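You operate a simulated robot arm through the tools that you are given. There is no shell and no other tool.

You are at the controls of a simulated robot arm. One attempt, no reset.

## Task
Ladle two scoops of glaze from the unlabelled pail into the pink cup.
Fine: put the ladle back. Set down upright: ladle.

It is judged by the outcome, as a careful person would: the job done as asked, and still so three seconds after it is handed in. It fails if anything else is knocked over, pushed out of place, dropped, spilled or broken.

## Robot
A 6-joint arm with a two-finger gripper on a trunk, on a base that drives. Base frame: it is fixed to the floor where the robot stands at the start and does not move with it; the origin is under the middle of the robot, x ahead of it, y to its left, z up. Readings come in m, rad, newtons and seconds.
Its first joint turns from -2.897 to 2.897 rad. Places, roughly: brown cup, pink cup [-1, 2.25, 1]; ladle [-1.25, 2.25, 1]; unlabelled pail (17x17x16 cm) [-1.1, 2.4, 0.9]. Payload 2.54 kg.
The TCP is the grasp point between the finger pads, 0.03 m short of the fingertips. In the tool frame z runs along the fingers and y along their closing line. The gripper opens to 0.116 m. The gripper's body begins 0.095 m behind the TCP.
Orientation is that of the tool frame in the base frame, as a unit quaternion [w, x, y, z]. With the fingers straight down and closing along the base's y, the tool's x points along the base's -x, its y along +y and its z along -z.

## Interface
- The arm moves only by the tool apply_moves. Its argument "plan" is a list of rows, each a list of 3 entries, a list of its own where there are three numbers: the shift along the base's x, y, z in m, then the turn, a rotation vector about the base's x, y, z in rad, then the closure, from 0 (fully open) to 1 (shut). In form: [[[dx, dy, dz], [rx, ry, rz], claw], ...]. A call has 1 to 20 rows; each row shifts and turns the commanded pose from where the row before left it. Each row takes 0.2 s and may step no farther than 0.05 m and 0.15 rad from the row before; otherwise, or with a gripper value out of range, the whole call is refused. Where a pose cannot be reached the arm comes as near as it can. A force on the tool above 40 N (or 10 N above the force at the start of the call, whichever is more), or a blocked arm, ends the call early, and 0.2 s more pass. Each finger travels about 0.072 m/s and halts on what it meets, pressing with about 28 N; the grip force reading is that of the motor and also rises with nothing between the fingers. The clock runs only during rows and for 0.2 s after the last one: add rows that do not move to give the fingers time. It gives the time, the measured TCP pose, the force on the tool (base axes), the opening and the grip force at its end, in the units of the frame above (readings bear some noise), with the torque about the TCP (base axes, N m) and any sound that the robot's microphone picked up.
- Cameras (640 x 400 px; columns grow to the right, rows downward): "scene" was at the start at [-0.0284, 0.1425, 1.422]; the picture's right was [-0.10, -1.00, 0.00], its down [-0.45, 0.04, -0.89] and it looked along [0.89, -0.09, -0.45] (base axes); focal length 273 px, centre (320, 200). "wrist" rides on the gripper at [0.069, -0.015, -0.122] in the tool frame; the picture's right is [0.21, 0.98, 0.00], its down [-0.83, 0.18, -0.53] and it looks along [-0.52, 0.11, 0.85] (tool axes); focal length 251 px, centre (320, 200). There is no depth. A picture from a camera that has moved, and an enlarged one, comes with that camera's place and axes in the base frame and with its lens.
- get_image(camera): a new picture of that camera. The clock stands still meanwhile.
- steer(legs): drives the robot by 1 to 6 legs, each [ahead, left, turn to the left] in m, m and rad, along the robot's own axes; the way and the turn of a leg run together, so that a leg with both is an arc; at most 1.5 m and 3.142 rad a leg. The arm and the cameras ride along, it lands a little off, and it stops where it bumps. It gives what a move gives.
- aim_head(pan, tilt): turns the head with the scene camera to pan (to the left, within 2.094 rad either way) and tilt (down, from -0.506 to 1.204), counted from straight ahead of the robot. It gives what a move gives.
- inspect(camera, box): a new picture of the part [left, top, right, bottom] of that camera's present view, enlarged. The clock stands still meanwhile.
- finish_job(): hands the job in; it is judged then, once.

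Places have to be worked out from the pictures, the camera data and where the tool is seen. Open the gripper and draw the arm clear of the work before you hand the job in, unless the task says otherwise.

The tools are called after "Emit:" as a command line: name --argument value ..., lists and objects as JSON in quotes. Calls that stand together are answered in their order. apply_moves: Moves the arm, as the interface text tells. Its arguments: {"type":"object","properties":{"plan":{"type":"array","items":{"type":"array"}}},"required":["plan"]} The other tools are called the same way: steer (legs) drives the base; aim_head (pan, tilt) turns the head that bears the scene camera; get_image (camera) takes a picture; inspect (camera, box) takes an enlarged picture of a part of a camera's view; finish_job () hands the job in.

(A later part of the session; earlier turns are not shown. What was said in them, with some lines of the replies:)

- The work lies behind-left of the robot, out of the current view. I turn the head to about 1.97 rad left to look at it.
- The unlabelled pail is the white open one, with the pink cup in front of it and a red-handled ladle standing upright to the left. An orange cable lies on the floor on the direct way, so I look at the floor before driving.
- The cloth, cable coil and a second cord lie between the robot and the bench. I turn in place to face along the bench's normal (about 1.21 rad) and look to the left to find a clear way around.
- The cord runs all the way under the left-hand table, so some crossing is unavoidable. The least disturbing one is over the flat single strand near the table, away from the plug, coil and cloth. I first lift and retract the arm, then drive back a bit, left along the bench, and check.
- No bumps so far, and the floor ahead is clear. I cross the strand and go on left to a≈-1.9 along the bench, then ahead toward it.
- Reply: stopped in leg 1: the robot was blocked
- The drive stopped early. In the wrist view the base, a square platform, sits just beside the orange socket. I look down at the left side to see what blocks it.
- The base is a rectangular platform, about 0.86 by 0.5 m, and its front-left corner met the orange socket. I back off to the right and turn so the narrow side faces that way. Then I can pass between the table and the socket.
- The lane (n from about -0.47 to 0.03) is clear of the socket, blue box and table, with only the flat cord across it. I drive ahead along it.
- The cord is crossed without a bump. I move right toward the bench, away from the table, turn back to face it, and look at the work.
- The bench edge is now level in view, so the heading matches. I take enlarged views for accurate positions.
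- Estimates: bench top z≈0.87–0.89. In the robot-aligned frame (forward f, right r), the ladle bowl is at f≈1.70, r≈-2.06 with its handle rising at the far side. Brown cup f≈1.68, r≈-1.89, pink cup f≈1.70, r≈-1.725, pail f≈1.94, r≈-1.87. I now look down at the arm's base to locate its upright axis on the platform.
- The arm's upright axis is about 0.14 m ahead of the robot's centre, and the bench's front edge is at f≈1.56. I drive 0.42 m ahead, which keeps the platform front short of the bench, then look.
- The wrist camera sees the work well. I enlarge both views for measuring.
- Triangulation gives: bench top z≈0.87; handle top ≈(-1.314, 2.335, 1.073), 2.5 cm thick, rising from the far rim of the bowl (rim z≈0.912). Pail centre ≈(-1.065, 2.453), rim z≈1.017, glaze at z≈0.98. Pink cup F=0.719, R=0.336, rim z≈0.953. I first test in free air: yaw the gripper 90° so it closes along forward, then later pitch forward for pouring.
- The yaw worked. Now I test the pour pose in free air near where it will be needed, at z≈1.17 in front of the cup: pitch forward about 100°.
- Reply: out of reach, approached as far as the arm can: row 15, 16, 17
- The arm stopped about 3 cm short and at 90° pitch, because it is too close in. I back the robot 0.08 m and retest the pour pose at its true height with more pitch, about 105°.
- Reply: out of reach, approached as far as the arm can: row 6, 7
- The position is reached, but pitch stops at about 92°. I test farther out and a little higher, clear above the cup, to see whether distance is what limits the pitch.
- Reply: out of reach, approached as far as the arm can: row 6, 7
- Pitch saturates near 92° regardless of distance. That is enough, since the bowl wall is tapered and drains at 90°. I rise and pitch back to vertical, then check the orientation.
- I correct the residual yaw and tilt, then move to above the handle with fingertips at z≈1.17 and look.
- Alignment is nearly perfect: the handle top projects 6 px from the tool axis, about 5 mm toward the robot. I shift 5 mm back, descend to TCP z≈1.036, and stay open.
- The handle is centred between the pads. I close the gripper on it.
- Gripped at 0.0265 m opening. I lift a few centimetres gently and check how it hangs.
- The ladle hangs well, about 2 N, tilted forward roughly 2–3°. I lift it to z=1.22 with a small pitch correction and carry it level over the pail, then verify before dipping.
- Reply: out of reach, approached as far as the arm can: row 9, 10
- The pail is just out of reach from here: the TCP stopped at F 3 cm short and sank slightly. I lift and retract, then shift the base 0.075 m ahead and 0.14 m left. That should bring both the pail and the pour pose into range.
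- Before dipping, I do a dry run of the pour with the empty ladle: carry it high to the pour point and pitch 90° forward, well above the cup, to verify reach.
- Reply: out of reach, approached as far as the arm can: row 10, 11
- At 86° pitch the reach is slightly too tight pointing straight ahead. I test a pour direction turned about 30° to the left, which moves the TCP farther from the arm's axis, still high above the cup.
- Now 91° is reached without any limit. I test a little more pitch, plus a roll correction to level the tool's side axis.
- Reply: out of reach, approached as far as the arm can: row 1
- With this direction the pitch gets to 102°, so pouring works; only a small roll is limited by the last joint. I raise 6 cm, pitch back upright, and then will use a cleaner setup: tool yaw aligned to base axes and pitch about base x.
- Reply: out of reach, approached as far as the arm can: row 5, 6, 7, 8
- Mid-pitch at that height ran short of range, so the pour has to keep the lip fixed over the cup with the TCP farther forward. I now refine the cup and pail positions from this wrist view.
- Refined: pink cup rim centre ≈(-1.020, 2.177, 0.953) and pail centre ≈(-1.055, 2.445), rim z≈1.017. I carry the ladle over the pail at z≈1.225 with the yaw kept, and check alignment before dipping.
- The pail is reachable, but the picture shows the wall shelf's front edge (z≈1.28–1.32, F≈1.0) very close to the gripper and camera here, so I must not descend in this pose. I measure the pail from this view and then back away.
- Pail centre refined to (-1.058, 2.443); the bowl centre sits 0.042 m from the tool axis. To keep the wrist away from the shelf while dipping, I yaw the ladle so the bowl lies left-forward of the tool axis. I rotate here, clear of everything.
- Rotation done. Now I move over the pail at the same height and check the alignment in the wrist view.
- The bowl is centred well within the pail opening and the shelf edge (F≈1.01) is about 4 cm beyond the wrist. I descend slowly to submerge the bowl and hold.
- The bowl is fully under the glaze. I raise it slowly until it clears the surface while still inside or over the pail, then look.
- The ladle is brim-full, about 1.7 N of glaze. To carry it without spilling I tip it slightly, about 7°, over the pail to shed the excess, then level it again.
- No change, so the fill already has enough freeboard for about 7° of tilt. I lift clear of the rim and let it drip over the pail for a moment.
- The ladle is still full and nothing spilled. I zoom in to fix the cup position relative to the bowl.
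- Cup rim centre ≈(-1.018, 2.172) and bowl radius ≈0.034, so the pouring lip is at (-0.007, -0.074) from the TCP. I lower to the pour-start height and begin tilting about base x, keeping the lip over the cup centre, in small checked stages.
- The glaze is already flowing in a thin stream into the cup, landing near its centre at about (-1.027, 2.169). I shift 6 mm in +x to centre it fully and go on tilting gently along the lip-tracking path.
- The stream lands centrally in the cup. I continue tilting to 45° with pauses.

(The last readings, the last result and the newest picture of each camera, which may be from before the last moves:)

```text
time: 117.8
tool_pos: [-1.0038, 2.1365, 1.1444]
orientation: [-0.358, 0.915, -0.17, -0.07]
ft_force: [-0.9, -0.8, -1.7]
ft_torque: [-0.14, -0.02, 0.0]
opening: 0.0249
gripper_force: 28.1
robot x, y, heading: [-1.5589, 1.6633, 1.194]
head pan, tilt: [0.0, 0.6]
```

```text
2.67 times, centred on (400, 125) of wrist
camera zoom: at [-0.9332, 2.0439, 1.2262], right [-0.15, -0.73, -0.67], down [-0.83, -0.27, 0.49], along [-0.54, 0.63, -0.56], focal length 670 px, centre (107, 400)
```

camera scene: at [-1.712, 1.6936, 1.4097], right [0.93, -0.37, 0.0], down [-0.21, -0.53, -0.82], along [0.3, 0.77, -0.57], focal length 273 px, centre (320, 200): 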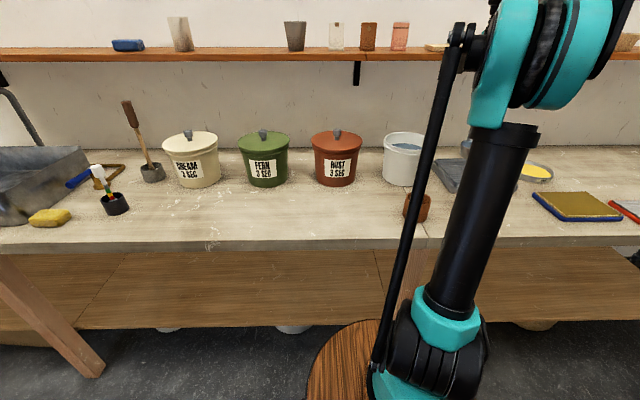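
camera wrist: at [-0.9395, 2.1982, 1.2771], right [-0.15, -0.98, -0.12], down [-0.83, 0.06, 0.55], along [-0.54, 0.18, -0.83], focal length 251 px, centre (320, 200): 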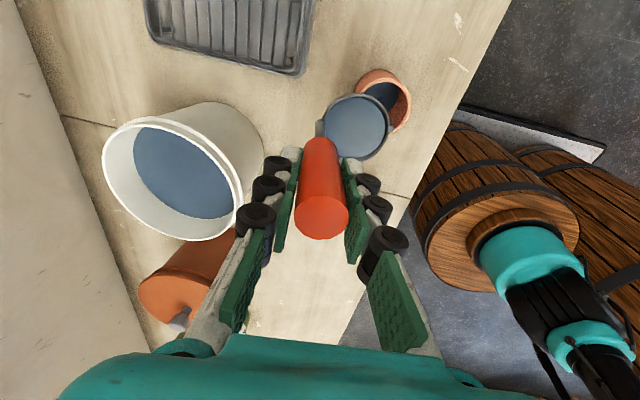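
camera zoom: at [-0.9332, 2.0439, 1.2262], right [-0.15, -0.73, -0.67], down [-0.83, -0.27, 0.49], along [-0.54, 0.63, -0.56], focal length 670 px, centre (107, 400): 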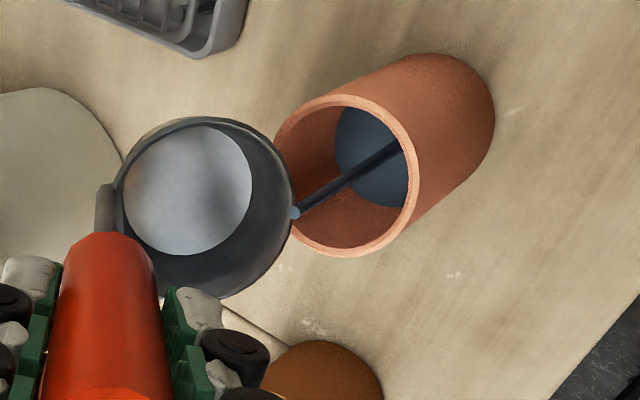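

The ladle is nearly empty at 45° and the stream is still well inside the cup. I continue to 75° and hold to drain.

Emit:
apply_moves --plan '[[[0, -0.0071, -0.0046], [0.0524, 0, 0], 1], [[0, -0.0071, -0.0046], [0.0524, 0, 0], 1], [[0, -0.0071, -0.0046], [0.0524, 0, 0], 1], [[0, -0.0071, -0.0046], [0.0524, 0, 0], 1], [[0, -0.0071, -0.0046], [0.0524, 0, 0], 1], [[0, 0, 0], [0, 0, 0], 1]]'

Emit:
apply_moves --plan '[[[0, -0.0061, -0.005], [0.0524, 0, 0], 1], [[0, -0.0061, -0.005], [0.0524, 0, 0], 1], [[0, -0.0061, -0.005], [0.0524, 0, 0], 1], [[0, -0.0061, -0.005], [0.0524, 0, 0], 1], [[0, -0.0061, -0.005], [0.0524, 0, 0], 1], [[0, 0, 0], [0, 0, 0], 1], [[0, 0, 0], [0, 0, 0], 1], [[0, 0, 0], [0, 0, 0], 1]]'

Emit:
inspect --camera "wrist" --box '[300, 50, 540, 230]'

```text
time: 119.2
tool_pos: [-1.004, 2.1018, 1.1216]
orientation: [-0.474, 0.861, -0.159, -0.093]
ft_force: [0.4, -1.0, -0.8]
ft_torque: [-0.15, -0.01, 0.01]
opening: 0.0253
gripper_force: 28.1
robot x, y, heading: [-1.5602, 1.6672, 1.194]
head pan, tilt: [0.0, 0.6]
```

```text
time: 121.0
tool_pos: [-1.0023, 2.0694, 1.0959]
orientation: [-0.582, 0.792, -0.145, -0.113]
ft_force: [0.7, 0.6, -2.5]
ft_torque: [-0.21, -0.05, 0.0]
opening: 0.025
gripper_force: 27.8
robot x, y, heading: [-1.563, 1.6652, 1.194]
head pan, tilt: [0.0, 0.6]
```

```text
2.22 times, centred on (420, 140) of wrist
camera zoom: at [-0.9319, 1.9487, 1.1224], right [-0.15, -0.29, -0.94], down [-0.83, -0.48, 0.28], along [-0.54, 0.83, -0.17], focal length 559 px, centre (98, 333)
```

zoom: 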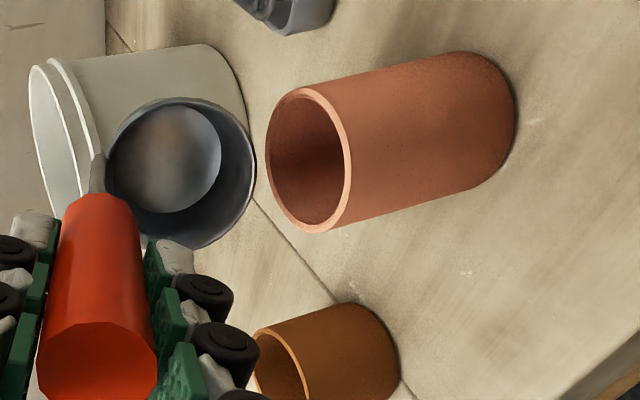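

The first scoop is fully in the cup with no spill. I reverse the same path to upright, so any drip falls into the cup, then lift.

Emit:
apply_moves --plan '[[[0, 0.0153, 0.0127], [-0.131, 0, 0], 1], [[0, 0.0153, 0.0127], [-0.131, 0, 0], 1], [[0, 0.0178, 0.0115], [-0.131, 0, 0], 1], [[0, 0.0178, 0.0115], [-0.131, 0, 0], 1], [[0, 0.019, 0.0072], [-0.131, 0, 0], 1], [[0, 0.019, 0.0072], [-0.131, 0, 0], 1], [[0, 0.0187, 0.001], [-0.131, 0, 0], 1], [[0, 0.0187, 0.001], [-0.131, 0, 0], 1], [[0, 0.0175, 0], [-0.131, 0, 0], 1], [[0, 0.0175, 0], [-0.131, 0, 0], 1], [[0, 0, 0.03], [0, 0, 0], 1], [[0, 0, 0.035], [0, 0, 0], 1], [[0, 0, 0], [0, 0, 0], 1]]'

Emit:
get_image --camera "wrist"

Emit:
get_image --camera "scene"

```text
time: 123.8
tool_pos: [-1.0048, 2.2438, 1.2265]
orientation: [0.021, 0.983, -0.184, -0.001]
ft_force: [-0.5, 0.1, -2.1]
ft_torque: [0.07, -0.02, -0.02]
opening: 0.0249
gripper_force: 27.8
robot x, y, heading: [-1.5612, 1.6652, 1.196]
head pan, tilt: [0.0, 0.6]
```

```text
taken
camera wrist: at [-0.9334, 2.2374, 1.3488], right [-0.15, -0.99, 0.04], down [-0.83, 0.15, 0.54], along [-0.54, 0.05, -0.84], focal length 251 px, centre (320, 200)
```

wrist: 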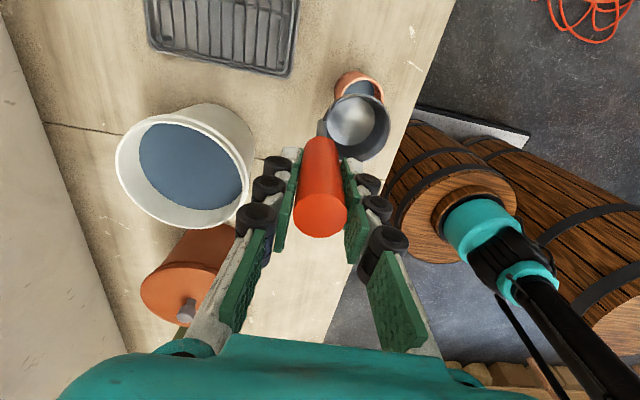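

```text
taken
camera scene: at [-1.712, 1.6936, 1.4097], right [0.93, -0.37, 0.0], down [-0.21, -0.53, -0.83], along [0.3, 0.77, -0.57], focal length 273 px, centre (320, 200)
```

scene: 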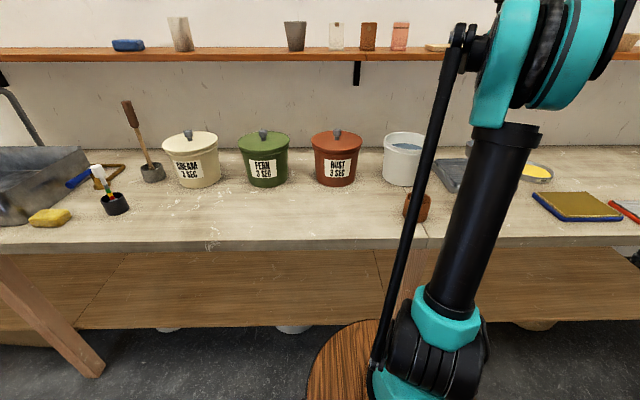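

The ladle is empty and upright. I check the cup's fill level to make sure the second scoop will fit.

Emit:
apply_moves --plan '[[[-0.02, 0.035, 0], [0, 0, 0], 1], [[-0.02, 0.035, 0], [0, 0, 0], 1], [[0, 0, 0], [0, 0, 0], 1]]'

Emit:
inspect --camera "wrist" --box '[340, 30, 440, 150]'

```text
time: 124.7
tool_pos: [-1.0433, 2.3173, 1.2255]
orientation: [0.021, 0.983, -0.184, 0.0]
ft_force: [0.2, 0.6, -2.1]
ft_torque: [0.08, -0.06, -0.01]
opening: 0.025
gripper_force: 27.4
robot x, y, heading: [-1.5598, 1.6664, 1.196]
head pan, tilt: [0.0, 0.6]
```

```text
3.33 times, centred on (390, 90) of wrist
camera zoom: at [-0.972, 2.3092, 1.3475], right [-0.15, -0.99, 0.04], down [-0.83, 0.15, 0.54], along [-0.54, 0.05, -0.84], focal length 838 px, centre (87, 567)
```

zoom: 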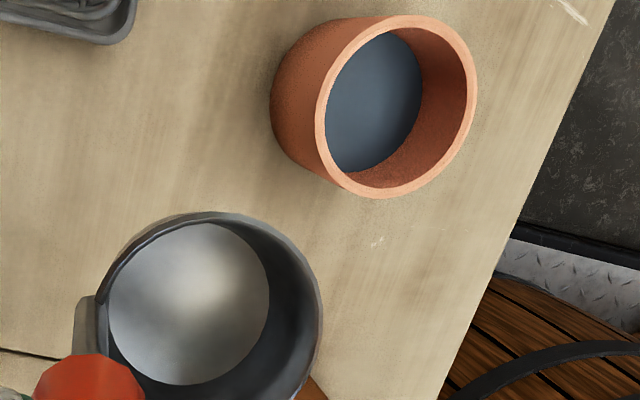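

The cup is about 40–45% full, so the second scoop will fit. I yaw the ladle back for dipping and return over the pail.

Emit:
apply_moves --plan '[[[0, 0, 0], [0, 0, -0.138], 1], [[0, 0, 0], [0, 0, -0.138], 1], [[0, 0, 0], [0, 0, -0.138], 1], [[0, 0, 0], [0, 0, -0.138], 1], [[0, 0, 0], [0, 0, -0.138], 1], [[0, 0, 0], [0, 0, -0.138], 1], [[0, 0, 0], [0, 0, -0.138], 1], [[0, 0, 0], [0, 0, -0.138], 1], [[0, 0, 0], [0, 0, -0.138], 1], [[0, 0, 0], [0, 0, -0.138], 1], [[0, 0, 0], [0, 0, -0.138], 1], [[0, 0, 0], [0, 0, -0.138], 1], [[0, 0, 0], [0, 0, -0.138], 1], [[0, 0, 0], [0, 0, -0.138], 1], [[0, 0, 0], [0, 0, -0.138], 1], [[0.0041, 0.0283, 0], [0, 0, 0], 1], [[0.0041, 0.0283, 0], [0, 0, 0], 1], [[0.0041, 0.0283, 0], [0, 0, 0], 1], [[0, 0, 0], [0, 0, 0], 1]]'

Emit:
get_image --camera "wrist"

```text
time: 128.7
tool_pos: [-1.0321, 2.4011, 1.2275]
orientation: [-0.01, -0.343, 0.939, 0.018]
ft_force: [0.4, -0.2, -1.4]
ft_torque: [-0.04, -0.03, -0.01]
opening: 0.0251
gripper_force: 28.2
robot x, y, heading: [-1.5608, 1.6686, 1.2]
head pan, tilt: [0.0, 0.6]
```

```text
taken
camera wrist: at [-1.0705, 2.3406, 1.3498], right [-0.79, 0.61, 0.04], down [0.53, 0.66, 0.54], along [0.3, 0.45, -0.84], focal length 251 px, centre (320, 200)
```

wrist: 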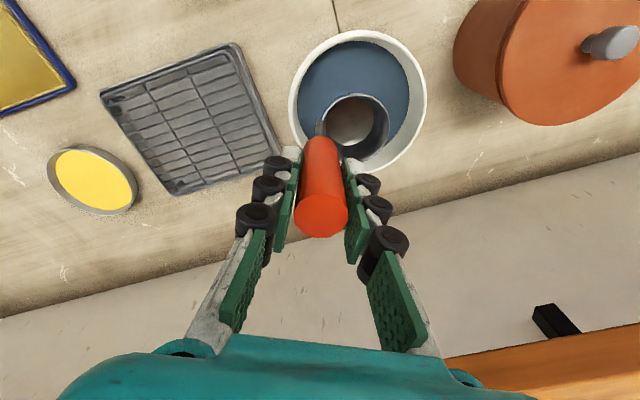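

Same alignment as the first dip. I descend to submerge the bowl (TCP z≈1.073), hold briefly, and raise slowly.

Emit:
apply_moves --plan '[[[0, 0, -0.02], [0, 0, 0], 1], [[0, 0, -0.02], [0, 0, 0], 1], [[0, 0, -0.02], [0, 0, 0], 1], [[0, 0, -0.02], [0, 0, 0], 1], [[0, 0, -0.02], [0, 0, 0], 1], [[0, 0, -0.018], [0, 0, 0], 1], [[0, 0, -0.018], [0, 0, 0], 1], [[0, 0, -0.018], [0, 0, 0], 1], [[0, 0, 0], [0, 0, 0], 1], [[0, 0, 0], [0, 0, 0], 1], [[0, 0, 0], [0, 0, 0], 1]]'

Emit:
apply_moves --plan '[[[0, 0, 0.01], [0, 0, 0], 1], [[0, 0, 0.01], [0, 0, 0], 1], [[0, 0, 0.01], [0, 0, 0], 1], [[0, 0, 0.01], [0, 0, 0], 1], [[0, 0, 0.01], [0, 0, 0], 1], [[0, 0, 0.01], [0, 0, 0], 1], [[0, 0, 0.01], [0, 0, 0], 1], [[0, 0, 0.01], [0, 0, 0], 1], [[0, 0, 0.01], [0, 0, 0], 1], [[0, 0, 0.01], [0, 0, 0], 1], [[0, 0, 0.007], [0, 0, 0], 1], [[0, 0, 0], [0, 0, 0], 1], [[0, 0, 0], [0, 0, 0], 1], [[0, 0, 0], [0, 0, 0], 1], [[0, 0, 0], [0, 0, 0], 1]]'

Emit:
inspect --camera "wrist" --box '[270, 20, 470, 200]'

```text
time: 131.1
tool_pos: [-1.0293, 2.4002, 1.072]
orientation: [-0.01, -0.344, 0.939, 0.018]
ft_force: [0.4, 0.1, -4.3]
ft_torque: [-0.07, -0.07, -0.03]
opening: 0.0249
gripper_force: 28.2
robot x, y, heading: [-1.5633, 1.6675, 1.191]
head pan, tilt: [0.0, 0.6]
```

```text
time: 134.2
tool_pos: [-1.0309, 2.4025, 1.1799]
orientation: [-0.01, -0.343, 0.939, 0.018]
ft_force: [0.6, 0.5, -2.7]
ft_torque: [-0.07, -0.08, 0.01]
opening: 0.0248
gripper_force: 27.9
robot x, y, heading: [-1.5628, 1.6658, 1.195]
head pan, tilt: [0.0, 0.6]
```

```text
2.22 times, centred on (370, 110) of wrist
camera zoom: at [-1.0712, 2.3406, 1.3022], right [-0.79, 0.61, 0.04], down [0.53, 0.66, 0.54], along [0.3, 0.45, -0.84], focal length 559 px, centre (209, 400)
```

zoom: 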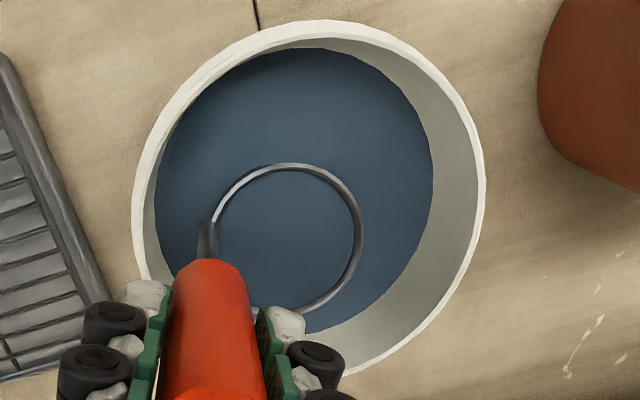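

Full again. I repeat the small tip over the pail, level, and lift clear with a drip pause as before.

Emit:
apply_moves --plan '[[[0, 0, 0], [-0.026, -0.03, 0], 1], [[0, 0, 0], [-0.026, -0.03, 0], 1], [[0, 0, 0], [-0.026, -0.03, 0], 1], [[0, 0, 0], [0, 0, 0], 1], [[0, 0, 0], [0, 0, 0], 1], [[0, 0, 0], [0.026, 0.03, 0], 1], [[0, 0, 0], [0.026, 0.03, 0], 1], [[0, 0, 0], [0.026, 0.03, 0], 1], [[0, 0, 0], [0, 0, 0], 1], [[0, 0, 0.01], [0, 0, 0], 1], [[0, 0, 0.01], [0, 0, 0], 1], [[0, 0, 0.01], [0, 0, 0], 1], [[0, 0, 0.015], [0, 0, 0], 1], [[0, 0, 0], [0, 0, 0], 1], [[0, 0, 0], [0, 0, 0], 1], [[0, 0, 0], [0, 0, 0], 1], [[0, 0, 0], [0, 0, 0], 1], [[0, 0, 0], [0, 0, 0], 1], [[0, 0, 0], [0, 0, 0], 1]]'

Emit:
apply_moves --plan '[[[0.001, -0.0083, 0], [0, 0, 0.06], 1], [[0.001, -0.0083, 0], [0, 0, 0.115], 1], [[0.001, -0.0083, 0], [0, 0, 0.115], 1], [[0.001, -0.0083, 0], [0, 0, 0.115], 1], [[0.001, -0.0083, 0], [0, 0, 0.115], 1], [[0.001, -0.0083, 0], [0, 0, 0.115], 1], [[0.001, -0.0083, 0], [0, 0, 0.115], 1], [[0.001, -0.0083, 0], [0, 0, 0.115], 1], [[0.001, -0.0083, 0], [0, 0, 0.115], 1], [[0.001, -0.0083, 0], [0, 0, 0.115], 1], [[0.001, -0.0083, 0], [0, 0, 0.115], 1], [[0.001, -0.0083, 0], [0, 0, 0.115], 1], [[0.001, -0.0083, 0], [0, 0, 0.115], 1], [[0.001, -0.0083, 0], [0, 0, 0.115], 1], [[0.001, -0.0083, 0], [0, 0, 0.115], 1], [[0.001, -0.0083, 0], [0, 0, 0.115], 1], [[0.001, -0.0083, 0], [0, 0, 0.115], 1], [[0.001, -0.0083, 0], [0, 0, 0.115], 1], [[0, 0, 0], [0, 0, 0.06], 1], [[0, 0, 0], [0, 0, 0], 1]]'

Emit:
inspect --camera "wrist" --box '[300, 50, 420, 170]'

```text
time: 138.2
tool_pos: [-1.0309, 2.4005, 1.2236]
orientation: [-0.011, -0.344, 0.939, 0.018]
ft_force: [0.3, -0.2, -3.4]
ft_torque: [-0.05, -0.03, -0.02]
opening: 0.0251
gripper_force: 27.7
robot x, y, heading: [-1.5618, 1.6657, 1.199]
head pan, tilt: [0.0, 0.6]
```

```text
time: 142.4
tool_pos: [-1.0135, 2.2518, 1.224]
orientation: [0.021, 0.983, -0.18, -0.001]
ft_force: [0.7, 0.7, -2.7]
ft_torque: [0.06, -0.03, -0.01]
opening: 0.0254
gripper_force: 27.3
robot x, y, heading: [-1.5621, 1.6673, 1.196]
head pan, tilt: [0.0, 0.6]
```

```text
3.33 times, centred on (360, 110) of wrist
camera zoom: at [-0.9421, 2.2444, 1.3464], right [-0.15, -0.99, 0.04], down [-0.83, 0.15, 0.54], along [-0.54, 0.04, -0.84], focal length 838 px, centre (187, 500)
```

zoom: 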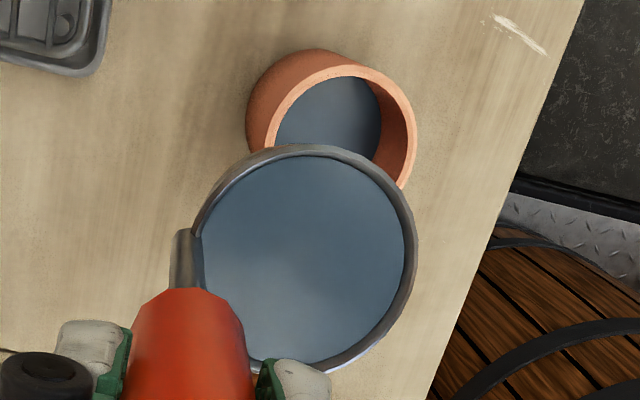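

Full ladle over the cup again. I lower to the pour start and follow the same lip path: first stage to 21°.

Emit:
apply_moves --plan '[[[0.0018, -0.001, -0.014], [0, 0, 0], 1], [[0.0018, -0.001, -0.014], [0, 0, 0], 1], [[0.0018, -0.001, -0.014], [0, 0, 0], 1], [[0.0018, -0.001, -0.014], [0, 0, 0], 1], [[0.0018, -0.001, -0.015], [0, 0, 0], 1], [[0, 0, 0], [0, 0, 0], 1], [[0, -0.007, 0.0014], [0.0524, 0, 0], 1], [[0, -0.007, 0.0014], [0.0524, 0, 0], 1], [[0, -0.007, 0.0014], [0.0524, 0, 0], 1], [[0, 0, 0], [0, 0, 0], 1], [[0, -0.007, 0.0014], [0.0524, 0, 0], 1], [[0, -0.007, 0.0014], [0.0524, 0, 0], 1], [[0, 0, 0], [0, 0, 0], 1], [[0, -0.0075, -0.0004], [0.0524, 0, 0], 1], [[0, -0.0075, -0.0004], [0.0524, 0, 0], 1], [[0, 0, 0], [0, 0, 0], 1]]'

Emit:
inspect --camera "wrist" --box '[300, 50, 460, 170]'

```text
time: 145.8
tool_pos: [-1.0041, 2.1968, 1.1613]
orientation: [-0.159, 0.971, -0.177, -0.034]
ft_force: [-1.0, 1.2, -3.2]
ft_torque: [-0.05, 0.0, 0.01]
opening: 0.0251
gripper_force: 27.8
robot x, y, heading: [-1.5594, 1.6632, 1.192]
head pan, tilt: [0.0, 0.6]
```

```text
3.33 times, centred on (380, 110) of wrist
camera zoom: at [-0.9335, 2.1464, 1.2727], right [-0.15, -0.94, -0.32], down [-0.83, -0.06, 0.55], along [-0.54, 0.34, -0.77], focal length 838 px, centre (120, 500)
```

zoom: 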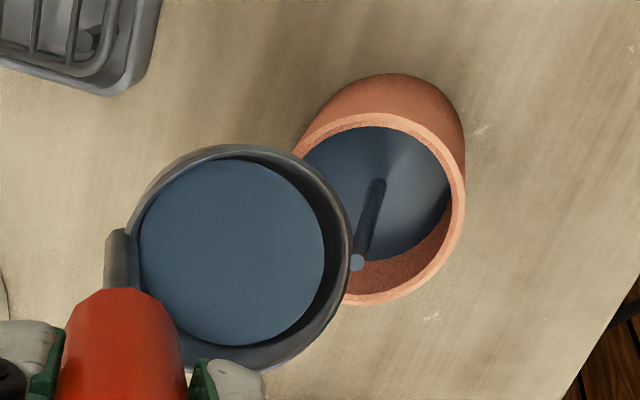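

The stream is again central and the level is rising well below the rim. I continue to 45°.

Emit:
apply_moves --plan '[[[0, -0.0075, 0], [0.0524, 0, 0], 1], [[0, -0.0075, 0], [0.0524, 0, 0], 1], [[0, -0.0075, 0], [0.0524, 0, 0], 1], [[0, 0, 0], [0, 0, 0], 1], [[0, -0.0076, -0.0029], [0.0524, 0, 0], 1], [[0, -0.0076, -0.0029], [0.0524, 0, 0], 1], [[0, -0.0076, -0.0029], [0.0524, 0, 0], 1], [[0, -0.0076, -0.0029], [0.0524, 0, 0], 1], [[0, -0.0076, -0.0029], [0.0524, 0, 0], 1], [[0, 0, 0], [0, 0, 0], 1]]'

Emit:
inspect --camera "wrist" --box '[300, 50, 500, 200]'

```text
time: 148.1
tool_pos: [-1.0039, 2.1357, 1.1461]
orientation: [-0.358, 0.916, -0.167, -0.07]
ft_force: [0.0, -0.5, -2.1]
ft_torque: [-0.11, 0.0, -0.02]
opening: 0.025
gripper_force: 28.1
robot x, y, heading: [-1.5659, 1.6645, 1.197]
head pan, tilt: [0.0, 0.6]
```

```text
2.67 times, centred on (400, 125) of wrist
camera zoom: at [-0.9337, 2.0438, 1.2282], right [-0.15, -0.73, -0.67], down [-0.83, -0.28, 0.48], along [-0.54, 0.63, -0.56], focal length 670 px, centre (107, 400)
```

zoom: 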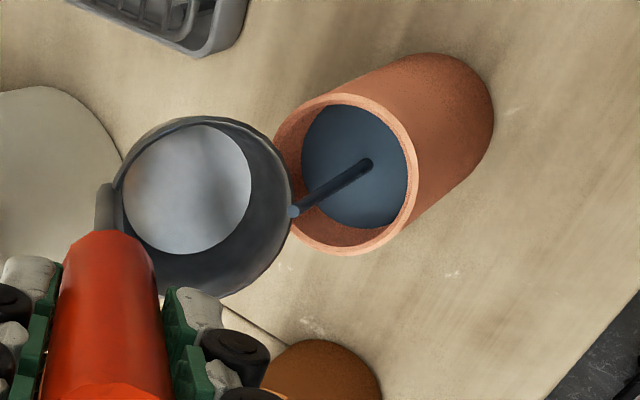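

Nearly empty, and the cup has room left. I finish the tilt to 75° and hold to drain.

Emit:
apply_moves --plan '[[[0, -0.0071, -0.0046], [0.0524, 0, 0], 1], [[0, -0.0071, -0.0046], [0.0524, 0, 0], 1], [[0, -0.0071, -0.0046], [0.0524, 0, 0], 1], [[0, -0.0071, -0.0046], [0.0524, 0, 0], 1], [[0, -0.0071, -0.0046], [0.0524, 0, 0], 1], [[0, 0, 0], [0, 0, 0], 1], [[0, -0.0061, -0.005], [0.0524, 0, 0], 1], [[0, -0.0061, -0.005], [0.0524, 0, 0], 1], [[0, -0.0061, -0.005], [0.0524, 0, 0], 1], [[0, -0.0061, -0.005], [0.0524, 0, 0], 1], [[0, -0.0061, -0.005], [0.0524, 0, 0], 1], [[0, 0, 0], [0, 0, 0], 1], [[0, 0, 0], [0, 0, 0], 1], [[0, 0, 0], [0, 0, 0], 1], [[0, 0, 0], [0, 0, 0], 1], [[0, 0, 0], [0, 0, 0], 1]]'

Emit:
inspect --camera "wrist" --box '[300, 50, 540, 230]'

```text
time: 151.4
tool_pos: [-1.0051, 2.0705, 1.0981]
orientation: [-0.583, 0.792, -0.143, -0.111]
ft_force: [-0.1, -0.2, -2.3]
ft_torque: [-0.23, -0.04, 0.0]
opening: 0.0249
gripper_force: 28.4
robot x, y, heading: [-1.5597, 1.6633, 1.193]
head pan, tilt: [0.0, 0.6]
```

```text
2.22 times, centred on (420, 140) of wrist
camera zoom: at [-0.9347, 1.9498, 1.124], right [-0.15, -0.3, -0.94], down [-0.83, -0.48, 0.28], along [-0.54, 0.83, -0.17], focal length 559 px, centre (98, 333)
```

zoom: 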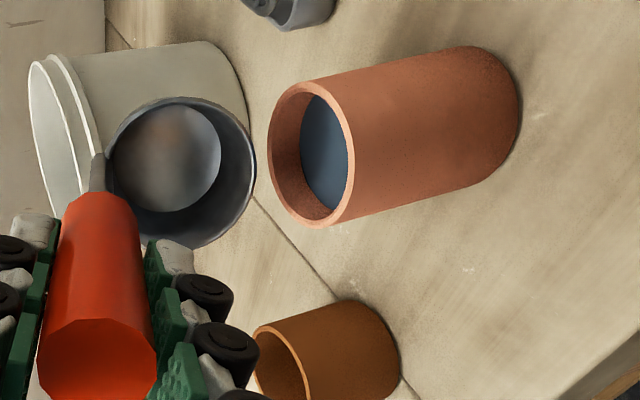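

Both scoops are in the cup, the level is about 1 cm below the rim, and nothing is spilled. I return upright along the same path and lift.

Emit:
apply_moves --plan '[[[0, 0.0153, 0.0127], [-0.131, 0, 0], 1], [[0, 0.0153, 0.0127], [-0.131, 0, 0], 1], [[0, 0.0178, 0.0115], [-0.131, 0, 0], 1], [[0, 0.0178, 0.0115], [-0.131, 0, 0], 1], [[0, 0.019, 0.0072], [-0.131, 0, 0], 1], [[0, 0.019, 0.0072], [-0.131, 0, 0], 1], [[0, 0.0187, 0.001], [-0.131, 0, 0], 1], [[0, 0.0187, 0.001], [-0.131, 0, 0], 1], [[0, 0.0175, 0], [-0.131, 0, 0], 1], [[0, 0.0175, 0], [-0.131, 0, 0], 1], [[0, 0, 0.03], [0, 0, 0], 1], [[0, 0, 0.035], [0, 0, 0], 1], [[0, 0, 0], [0, 0, 0], 1], [[0, 0, 0], [0, 0, 0], 1], [[0, 0, 0], [0, 0, 0], 1], [[0, 0, 0], [0, 0, 0], 1]]'

Emit:
get_image --camera "wrist"

```text
time: 154.8
tool_pos: [-1.0052, 2.2477, 1.2282]
orientation: [0.02, 0.983, -0.181, 0.0]
ft_force: [0.2, 0.0, -1.3]
ft_torque: [0.05, -0.03, 0.0]
opening: 0.025
gripper_force: 28.1
robot x, y, heading: [-1.5604, 1.6667, 1.193]
head pan, tilt: [0.0, 0.6]
```

```text
taken
camera wrist: at [-0.9345, 2.2405, 1.3499], right [-0.15, -0.99, 0.04], down [-0.83, 0.15, 0.54], along [-0.54, 0.04, -0.84], focal length 251 px, centre (320, 200)
```

wrist: 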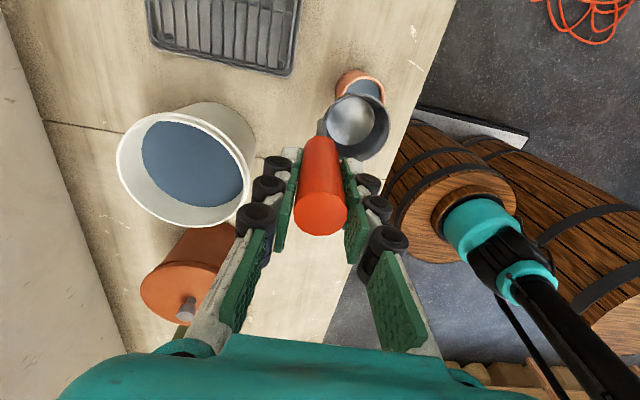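

Now I carry the empty ladle back above its original spot (-1.315, 2.333), keeping it level.

Emit:
apply_moves --plan '[[[-0.03, 0.0085, 0], [0, 0, -0.01], 1], [[-0.04, 0.011, 0], [0, 0, 0], 1], [[-0.04, 0.011, 0], [0, 0, 0], 1], [[-0.04, 0.011, 0], [0, 0, 0], 1], [[-0.04, 0.011, 0], [0, 0, 0], 1], [[-0.04, 0.011, 0], [0, 0, 0], 1], [[-0.04, 0.011, 0], [0, 0, 0], 1], [[-0.04, 0.011, 0], [0, 0, 0], 1], [[0, 0, -0.04], [0, 0, 0], 1], [[0, 0, -0.04], [0, 0, 0], 1], [[0, 0, -0.04], [0, 0, 0], 1], [[0, 0, -0.03], [0, 0, 0], 1], [[0, 0, 0], [0, 0, 0], 1], [[0, 0, 0], [0, 0, 0], 1]]'

Emit:
get_image --camera "wrist"

Emit:
inspect --camera "scene" --box '[280, 100, 440, 240]'

```text
time: 157.8
tool_pos: [-1.3139, 2.3321, 1.0782]
orientation: [0.022, 0.982, -0.187, 0.0]
ft_force: [-0.2, 0.1, -2.2]
ft_torque: [0.03, -0.02, 0.0]
opening: 0.0251
gripper_force: 28.4
robot x, y, heading: [-1.56, 1.6621, 1.198]
head pan, tilt: [0.0, 0.6]
```

```text
taken
camera wrist: at [-1.2437, 2.3245, 1.1996], right [-0.16, -0.99, 0.04], down [-0.83, 0.16, 0.54], along [-0.54, 0.05, -0.84], focal length 251 px, centre (320, 200)
```

wrist: 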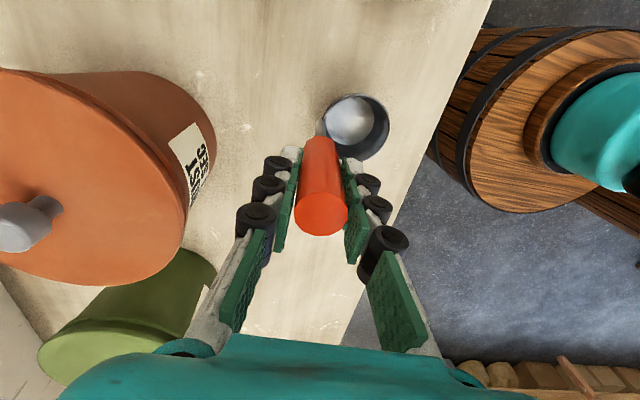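

```text
2.86 times, centred on (360, 170) of scene
camera zoom: at [-1.7121, 1.6936, 1.4097], right [0.93, -0.37, 0.0], down [-0.21, -0.53, -0.83], along [0.3, 0.77, -0.57], focal length 780 px, centre (206, 286)
```

zoom: 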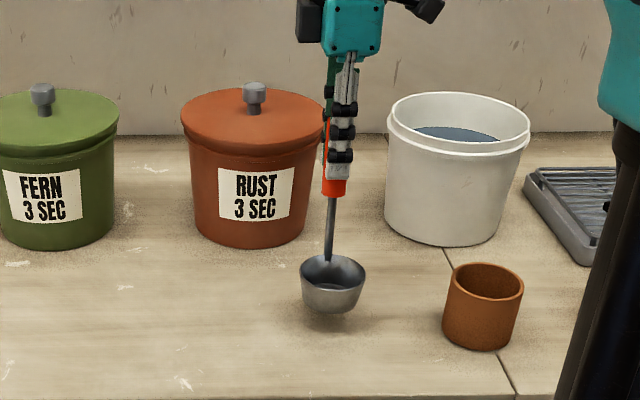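

The handle has slid about 1 cm in the grip during the work, so contact should come near TCP z≈1.05. I descend slowly in small steps and watch the force.

Emit:
apply_moves --plan '[[[0, 0, -0.01], [0, 0, 0], 1], [[0, 0, -0.008], [0, 0, 0], 1], [[0, 0, -0.004], [0, 0, 0], 1], [[0, 0, 0], [0, 0, 0], 1]]'

Emit:
apply_moves --plan '[[[0, 0, -0.003], [0, 0, 0], 1], [[0, 0, 0], [0, 0, 0], 1]]'

Emit:
inspect --camera "scene" --box '[300, 120, 400, 240]'

```text
time: 158.8
tool_pos: [-1.3142, 2.3318, 1.0538]
orientation: [0.022, 0.982, -0.186, 0.0]
ft_force: [0.0, 0.3, -1.7]
ft_torque: [0.05, -0.04, 0.0]
opening: 0.0249
gripper_force: 27.9
robot x, y, heading: [-1.5598, 1.663, 1.191]
head pan, tilt: [0.0, 0.6]
```

```text
time: 159.4
tool_pos: [-1.3142, 2.3332, 1.0516]
orientation: [0.021, 0.982, -0.186, 0.0]
ft_force: [0.3, -0.4, -1.9]
ft_torque: [0.02, -0.03, 0.02]
opening: 0.0249
gripper_force: 27.9
robot x, y, heading: [-1.5608, 1.6694, 1.192]
head pan, tilt: [0.0, 0.6]
```

```text
3.33 times, centred on (350, 180) of scene
camera zoom: at [-1.7121, 1.6936, 1.4097], right [0.93, -0.37, 0.0], down [-0.21, -0.53, -0.83], along [0.3, 0.77, -0.56], focal length 910 px, centre (220, 267)
```

zoom: 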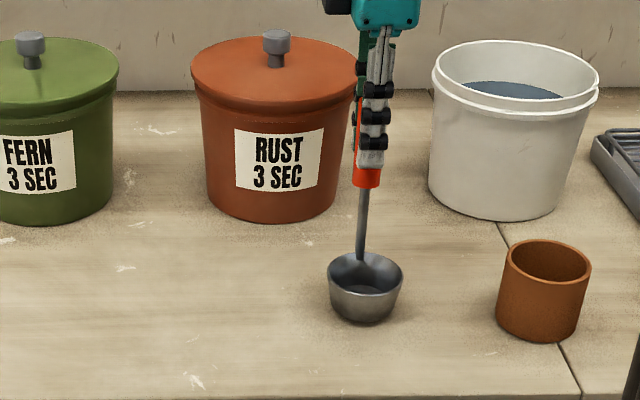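

Emit:
apply_moves --plan '[[[0, 0, -0.003], [0, 0, 0], 1], [[0, 0, 0], [0, 0, 0], 1]]'

Emit:
apply_moves --plan '[[[0, 0, -0.003], [0, 0, 0], 1], [[0, 0, 0], [0, 0, 0], 1]]'

```text
time: 160.1
tool_pos: [-1.3137, 2.3322, 1.0498]
orientation: [0.021, 0.982, -0.186, -0.001]
ft_force: [2.8, 7.4, 18.2]
ft_torque: [0.21, -0.1, -0.02]
opening: 0.025
gripper_force: 28.3
robot x, y, heading: [-1.5613, 1.6685, 1.193]
head pan, tilt: [0.0, 0.6]
```

```text
time: 160.7
tool_pos: [-1.3146, 2.3317, 1.0484]
orientation: [0.021, 0.982, -0.187, -0.001]
ft_force: [1.7, 5.7, 23.6]
ft_torque: [0.05, -0.06, 0.02]
opening: 0.0252
gripper_force: 28.2
robot x, y, heading: [-1.56, 1.6677, 1.198]
head pan, tilt: [0.0, 0.6]
```

Contact at z≈1.05. I relieve the pressing force by 2 mm and then open the fingers gradually.

Emit:
apply_moves --plan '[[[0, 0, 0.0025], [0, 0, 0], 1], [[0, 0, 0], [0, 0, 0], 1], [[0, 0, 0], [0, 0, 0], 0.76], [[0, 0, 0], [0, 0, 0], 0.7], [[0, 0, 0], [0, 0, 0], 0.6], [[0, 0, 0], [0, 0, 0], 0.5], [[0, 0, 0], [0, 0, 0], 0.4], [[0, 0, 0], [0, 0, 0], 0.4]]'

Emit:
get_image --camera "wrist"

Emit:
inspect --camera "scene" --box '[300, 120, 400, 240]'

```text
time: 162.4
tool_pos: [-1.3138, 2.3317, 1.0498]
orientation: [0.02, 0.982, -0.187, 0.0]
ft_force: [-0.5, 0.1, -0.2]
ft_torque: [0.03, 0.0, 0.0]
opening: 0.0696
gripper_force: 0.0
robot x, y, heading: [-1.5617, 1.666, 1.193]
head pan, tilt: [0.0, 0.6]
```

```text
taken
camera wrist: at [-1.2435, 2.3247, 1.1714], right [-0.16, -0.99, 0.04], down [-0.83, 0.16, 0.54], along [-0.54, 0.05, -0.84], focal length 251 px, centre (320, 200)
```

wrist: 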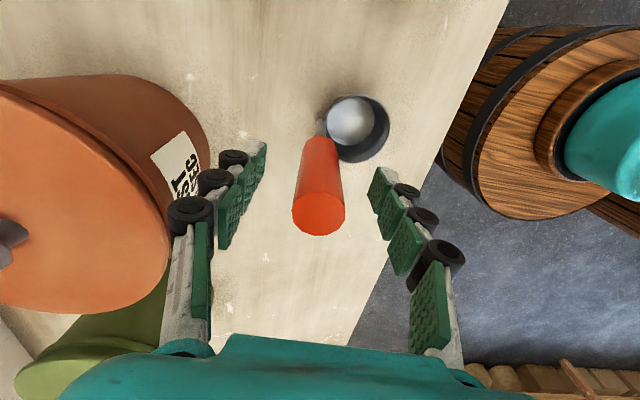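

```text
3.33 times, centred on (350, 180) of scene
camera zoom: at [-1.7121, 1.6935, 1.4097], right [0.93, -0.37, 0.0], down [-0.21, -0.53, -0.83], along [0.3, 0.77, -0.56], focal length 910 px, centre (220, 267)
```

zoom: 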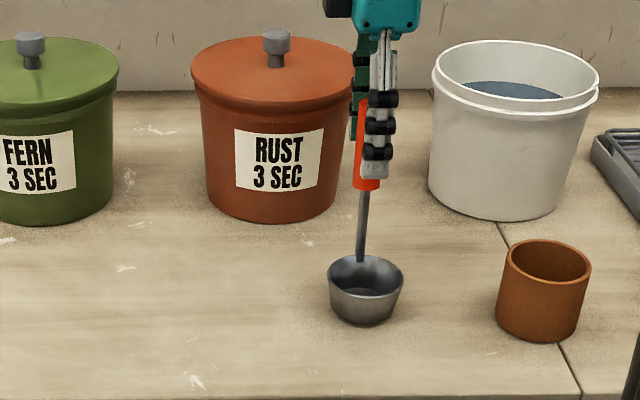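

The ladle stands upright on its own at its old place. I open fully and rise straight up along the handle, then back away toward the robot.

Emit:
apply_moves --plan '[[[0, 0, 0], [0, 0, 0], 0.2], [[0, 0, 0], [0, 0, 0], 0.0], [[0, 0, 0], [0, 0, 0], 0.0], [[0, 0, 0.02], [0, 0, 0], 0], [[0, 0, 0.03], [0, 0, 0], 0], [[0, 0, 0.04], [0, 0, 0], 0], [[0, 0, 0.04], [0, 0, 0], 0], [[0, 0, 0.04], [0, 0, 0], 0], [[0, 0, 0.03], [0, 0, 0], 0], [[-0.0146, -0.0372, 0], [0, 0, 0], 0], [[-0.0146, -0.0372, 0], [0, 0, 0], 0], [[-0.0146, -0.0372, 0], [0, 0, 0], 0], [[-0.0146, -0.0372, 0], [0, 0, 0], 0], [[-0.0146, -0.0372, 0], [0, 0, 0], 0], [[-0.0146, -0.0372, 0], [0, 0, 0], 0], [[0, 0, 0], [0, 0, 0], 0]]'

Emit:
get_image --camera "wrist"

Emit:
get_image --camera "scene"

```text
time: 165.8
tool_pos: [-1.4009, 2.1107, 1.2509]
orientation: [0.021, 0.982, -0.187, 0.0]
ft_force: [0.4, -0.3, 1.3]
ft_torque: [0.0, -0.01, 0.03]
opening: 0.116
gripper_force: 0.1
robot x, y, heading: [-1.5639, 1.6666, 1.196]
head pan, tilt: [0.0, 0.6]
```

```text
taken
camera wrist: at [-1.3303, 2.1016, 1.3735], right [-0.16, -0.99, 0.04], down [-0.83, 0.16, 0.54], along [-0.54, 0.05, -0.84], focal length 251 px, centre (320, 200)
```

wrist: 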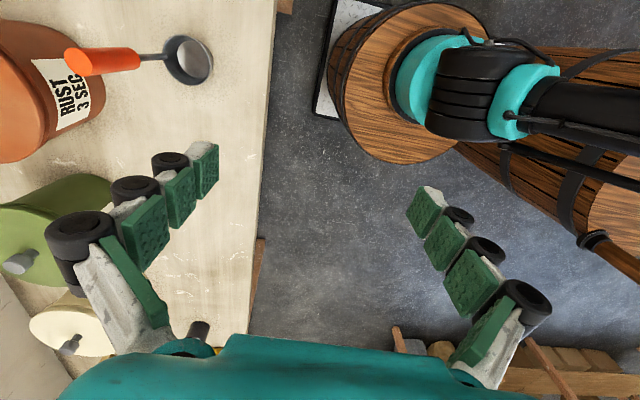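

```text
taken
camera scene: at [-1.7121, 1.6936, 1.4097], right [0.93, -0.37, 0.0], down [-0.21, -0.53, -0.83], along [0.3, 0.77, -0.56], focal length 273 px, centre (320, 200)
```

scene: 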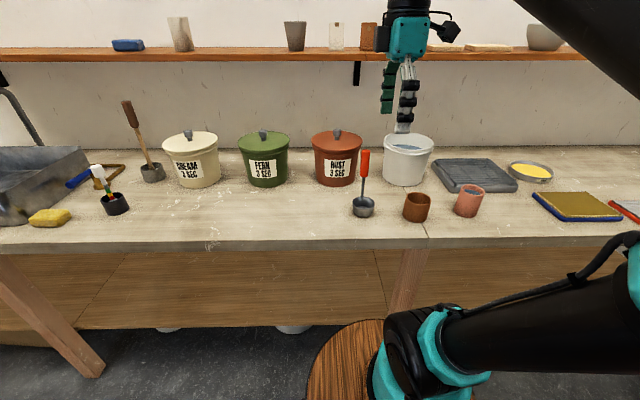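

The ladle stands upright in its place. I zoom in for a final check of cups, bench and ladle for any spill or shift.

Emit:
inspect --camera "scene" --box '[330, 120, 510, 235]'

Emit:
inspect --camera "scene" --box '[200, 0, 640, 120]'

```text
3.48 times, centred on (420, 178) of scene
camera zoom: at [-1.7121, 1.6936, 1.4097], right [0.93, -0.37, 0.0], down [-0.21, -0.53, -0.83], along [0.3, 0.77, -0.56], focal length 950 px, centre (-28, 278)
```

zoom: 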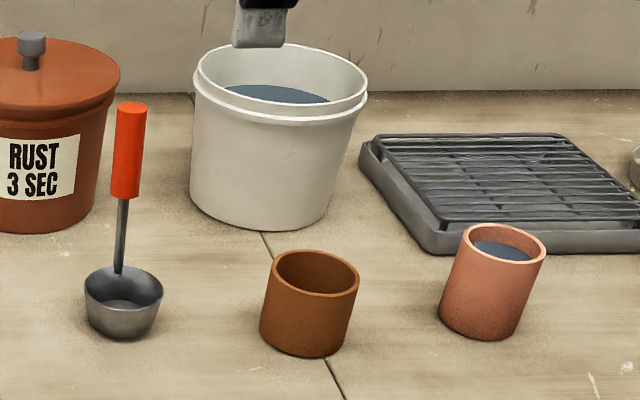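

```text
1.45 times, centred on (420, 60) of scene
camera zoom: at [-1.7121, 1.6936, 1.4097], right [0.93, -0.37, 0.0], down [-0.21, -0.53, -0.83], along [0.3, 0.77, -0.56], focal length 397 px, centre (174, 404)
```

zoom: 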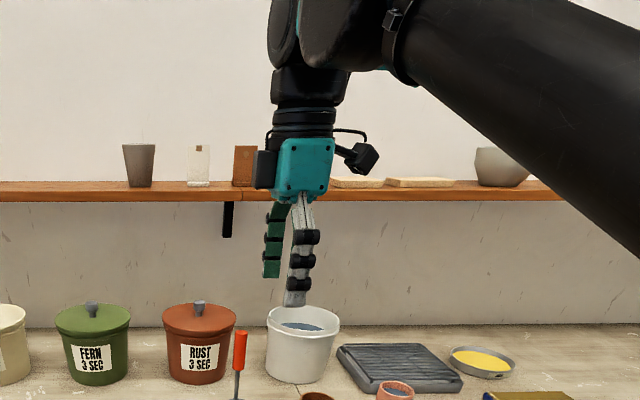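

The pink cup holds two scoops, with the level just under the rim. The bench is clean, the ladle stands upright where it was, and nothing else has moved. The gripper is open and clear, so I hand the job in.

Emit:
finish_job

```text
The job is handed in.
```

I ladled two full scoops of glaze from the unlabelled white pail into the pink cup. The glaze now sits about 1 cm below the cup's rim.

- **Ladle:** it is back at its original spot on the bench, standing upright and released.
- **Spills and other items:** the final pictures show no glaze on the bench. The brown cup, pail, lidded pails and shelf items all look to be where they were.
- **Cord on the floor:** to reach the bench I drove over the flat orange extension cord that comes from under the table, since no route around it was wide enough. Before that, the base stopped against the cord's socket; I saw no sign that it moved.
- **Arm:** the gripper is open and clear of the bench items.
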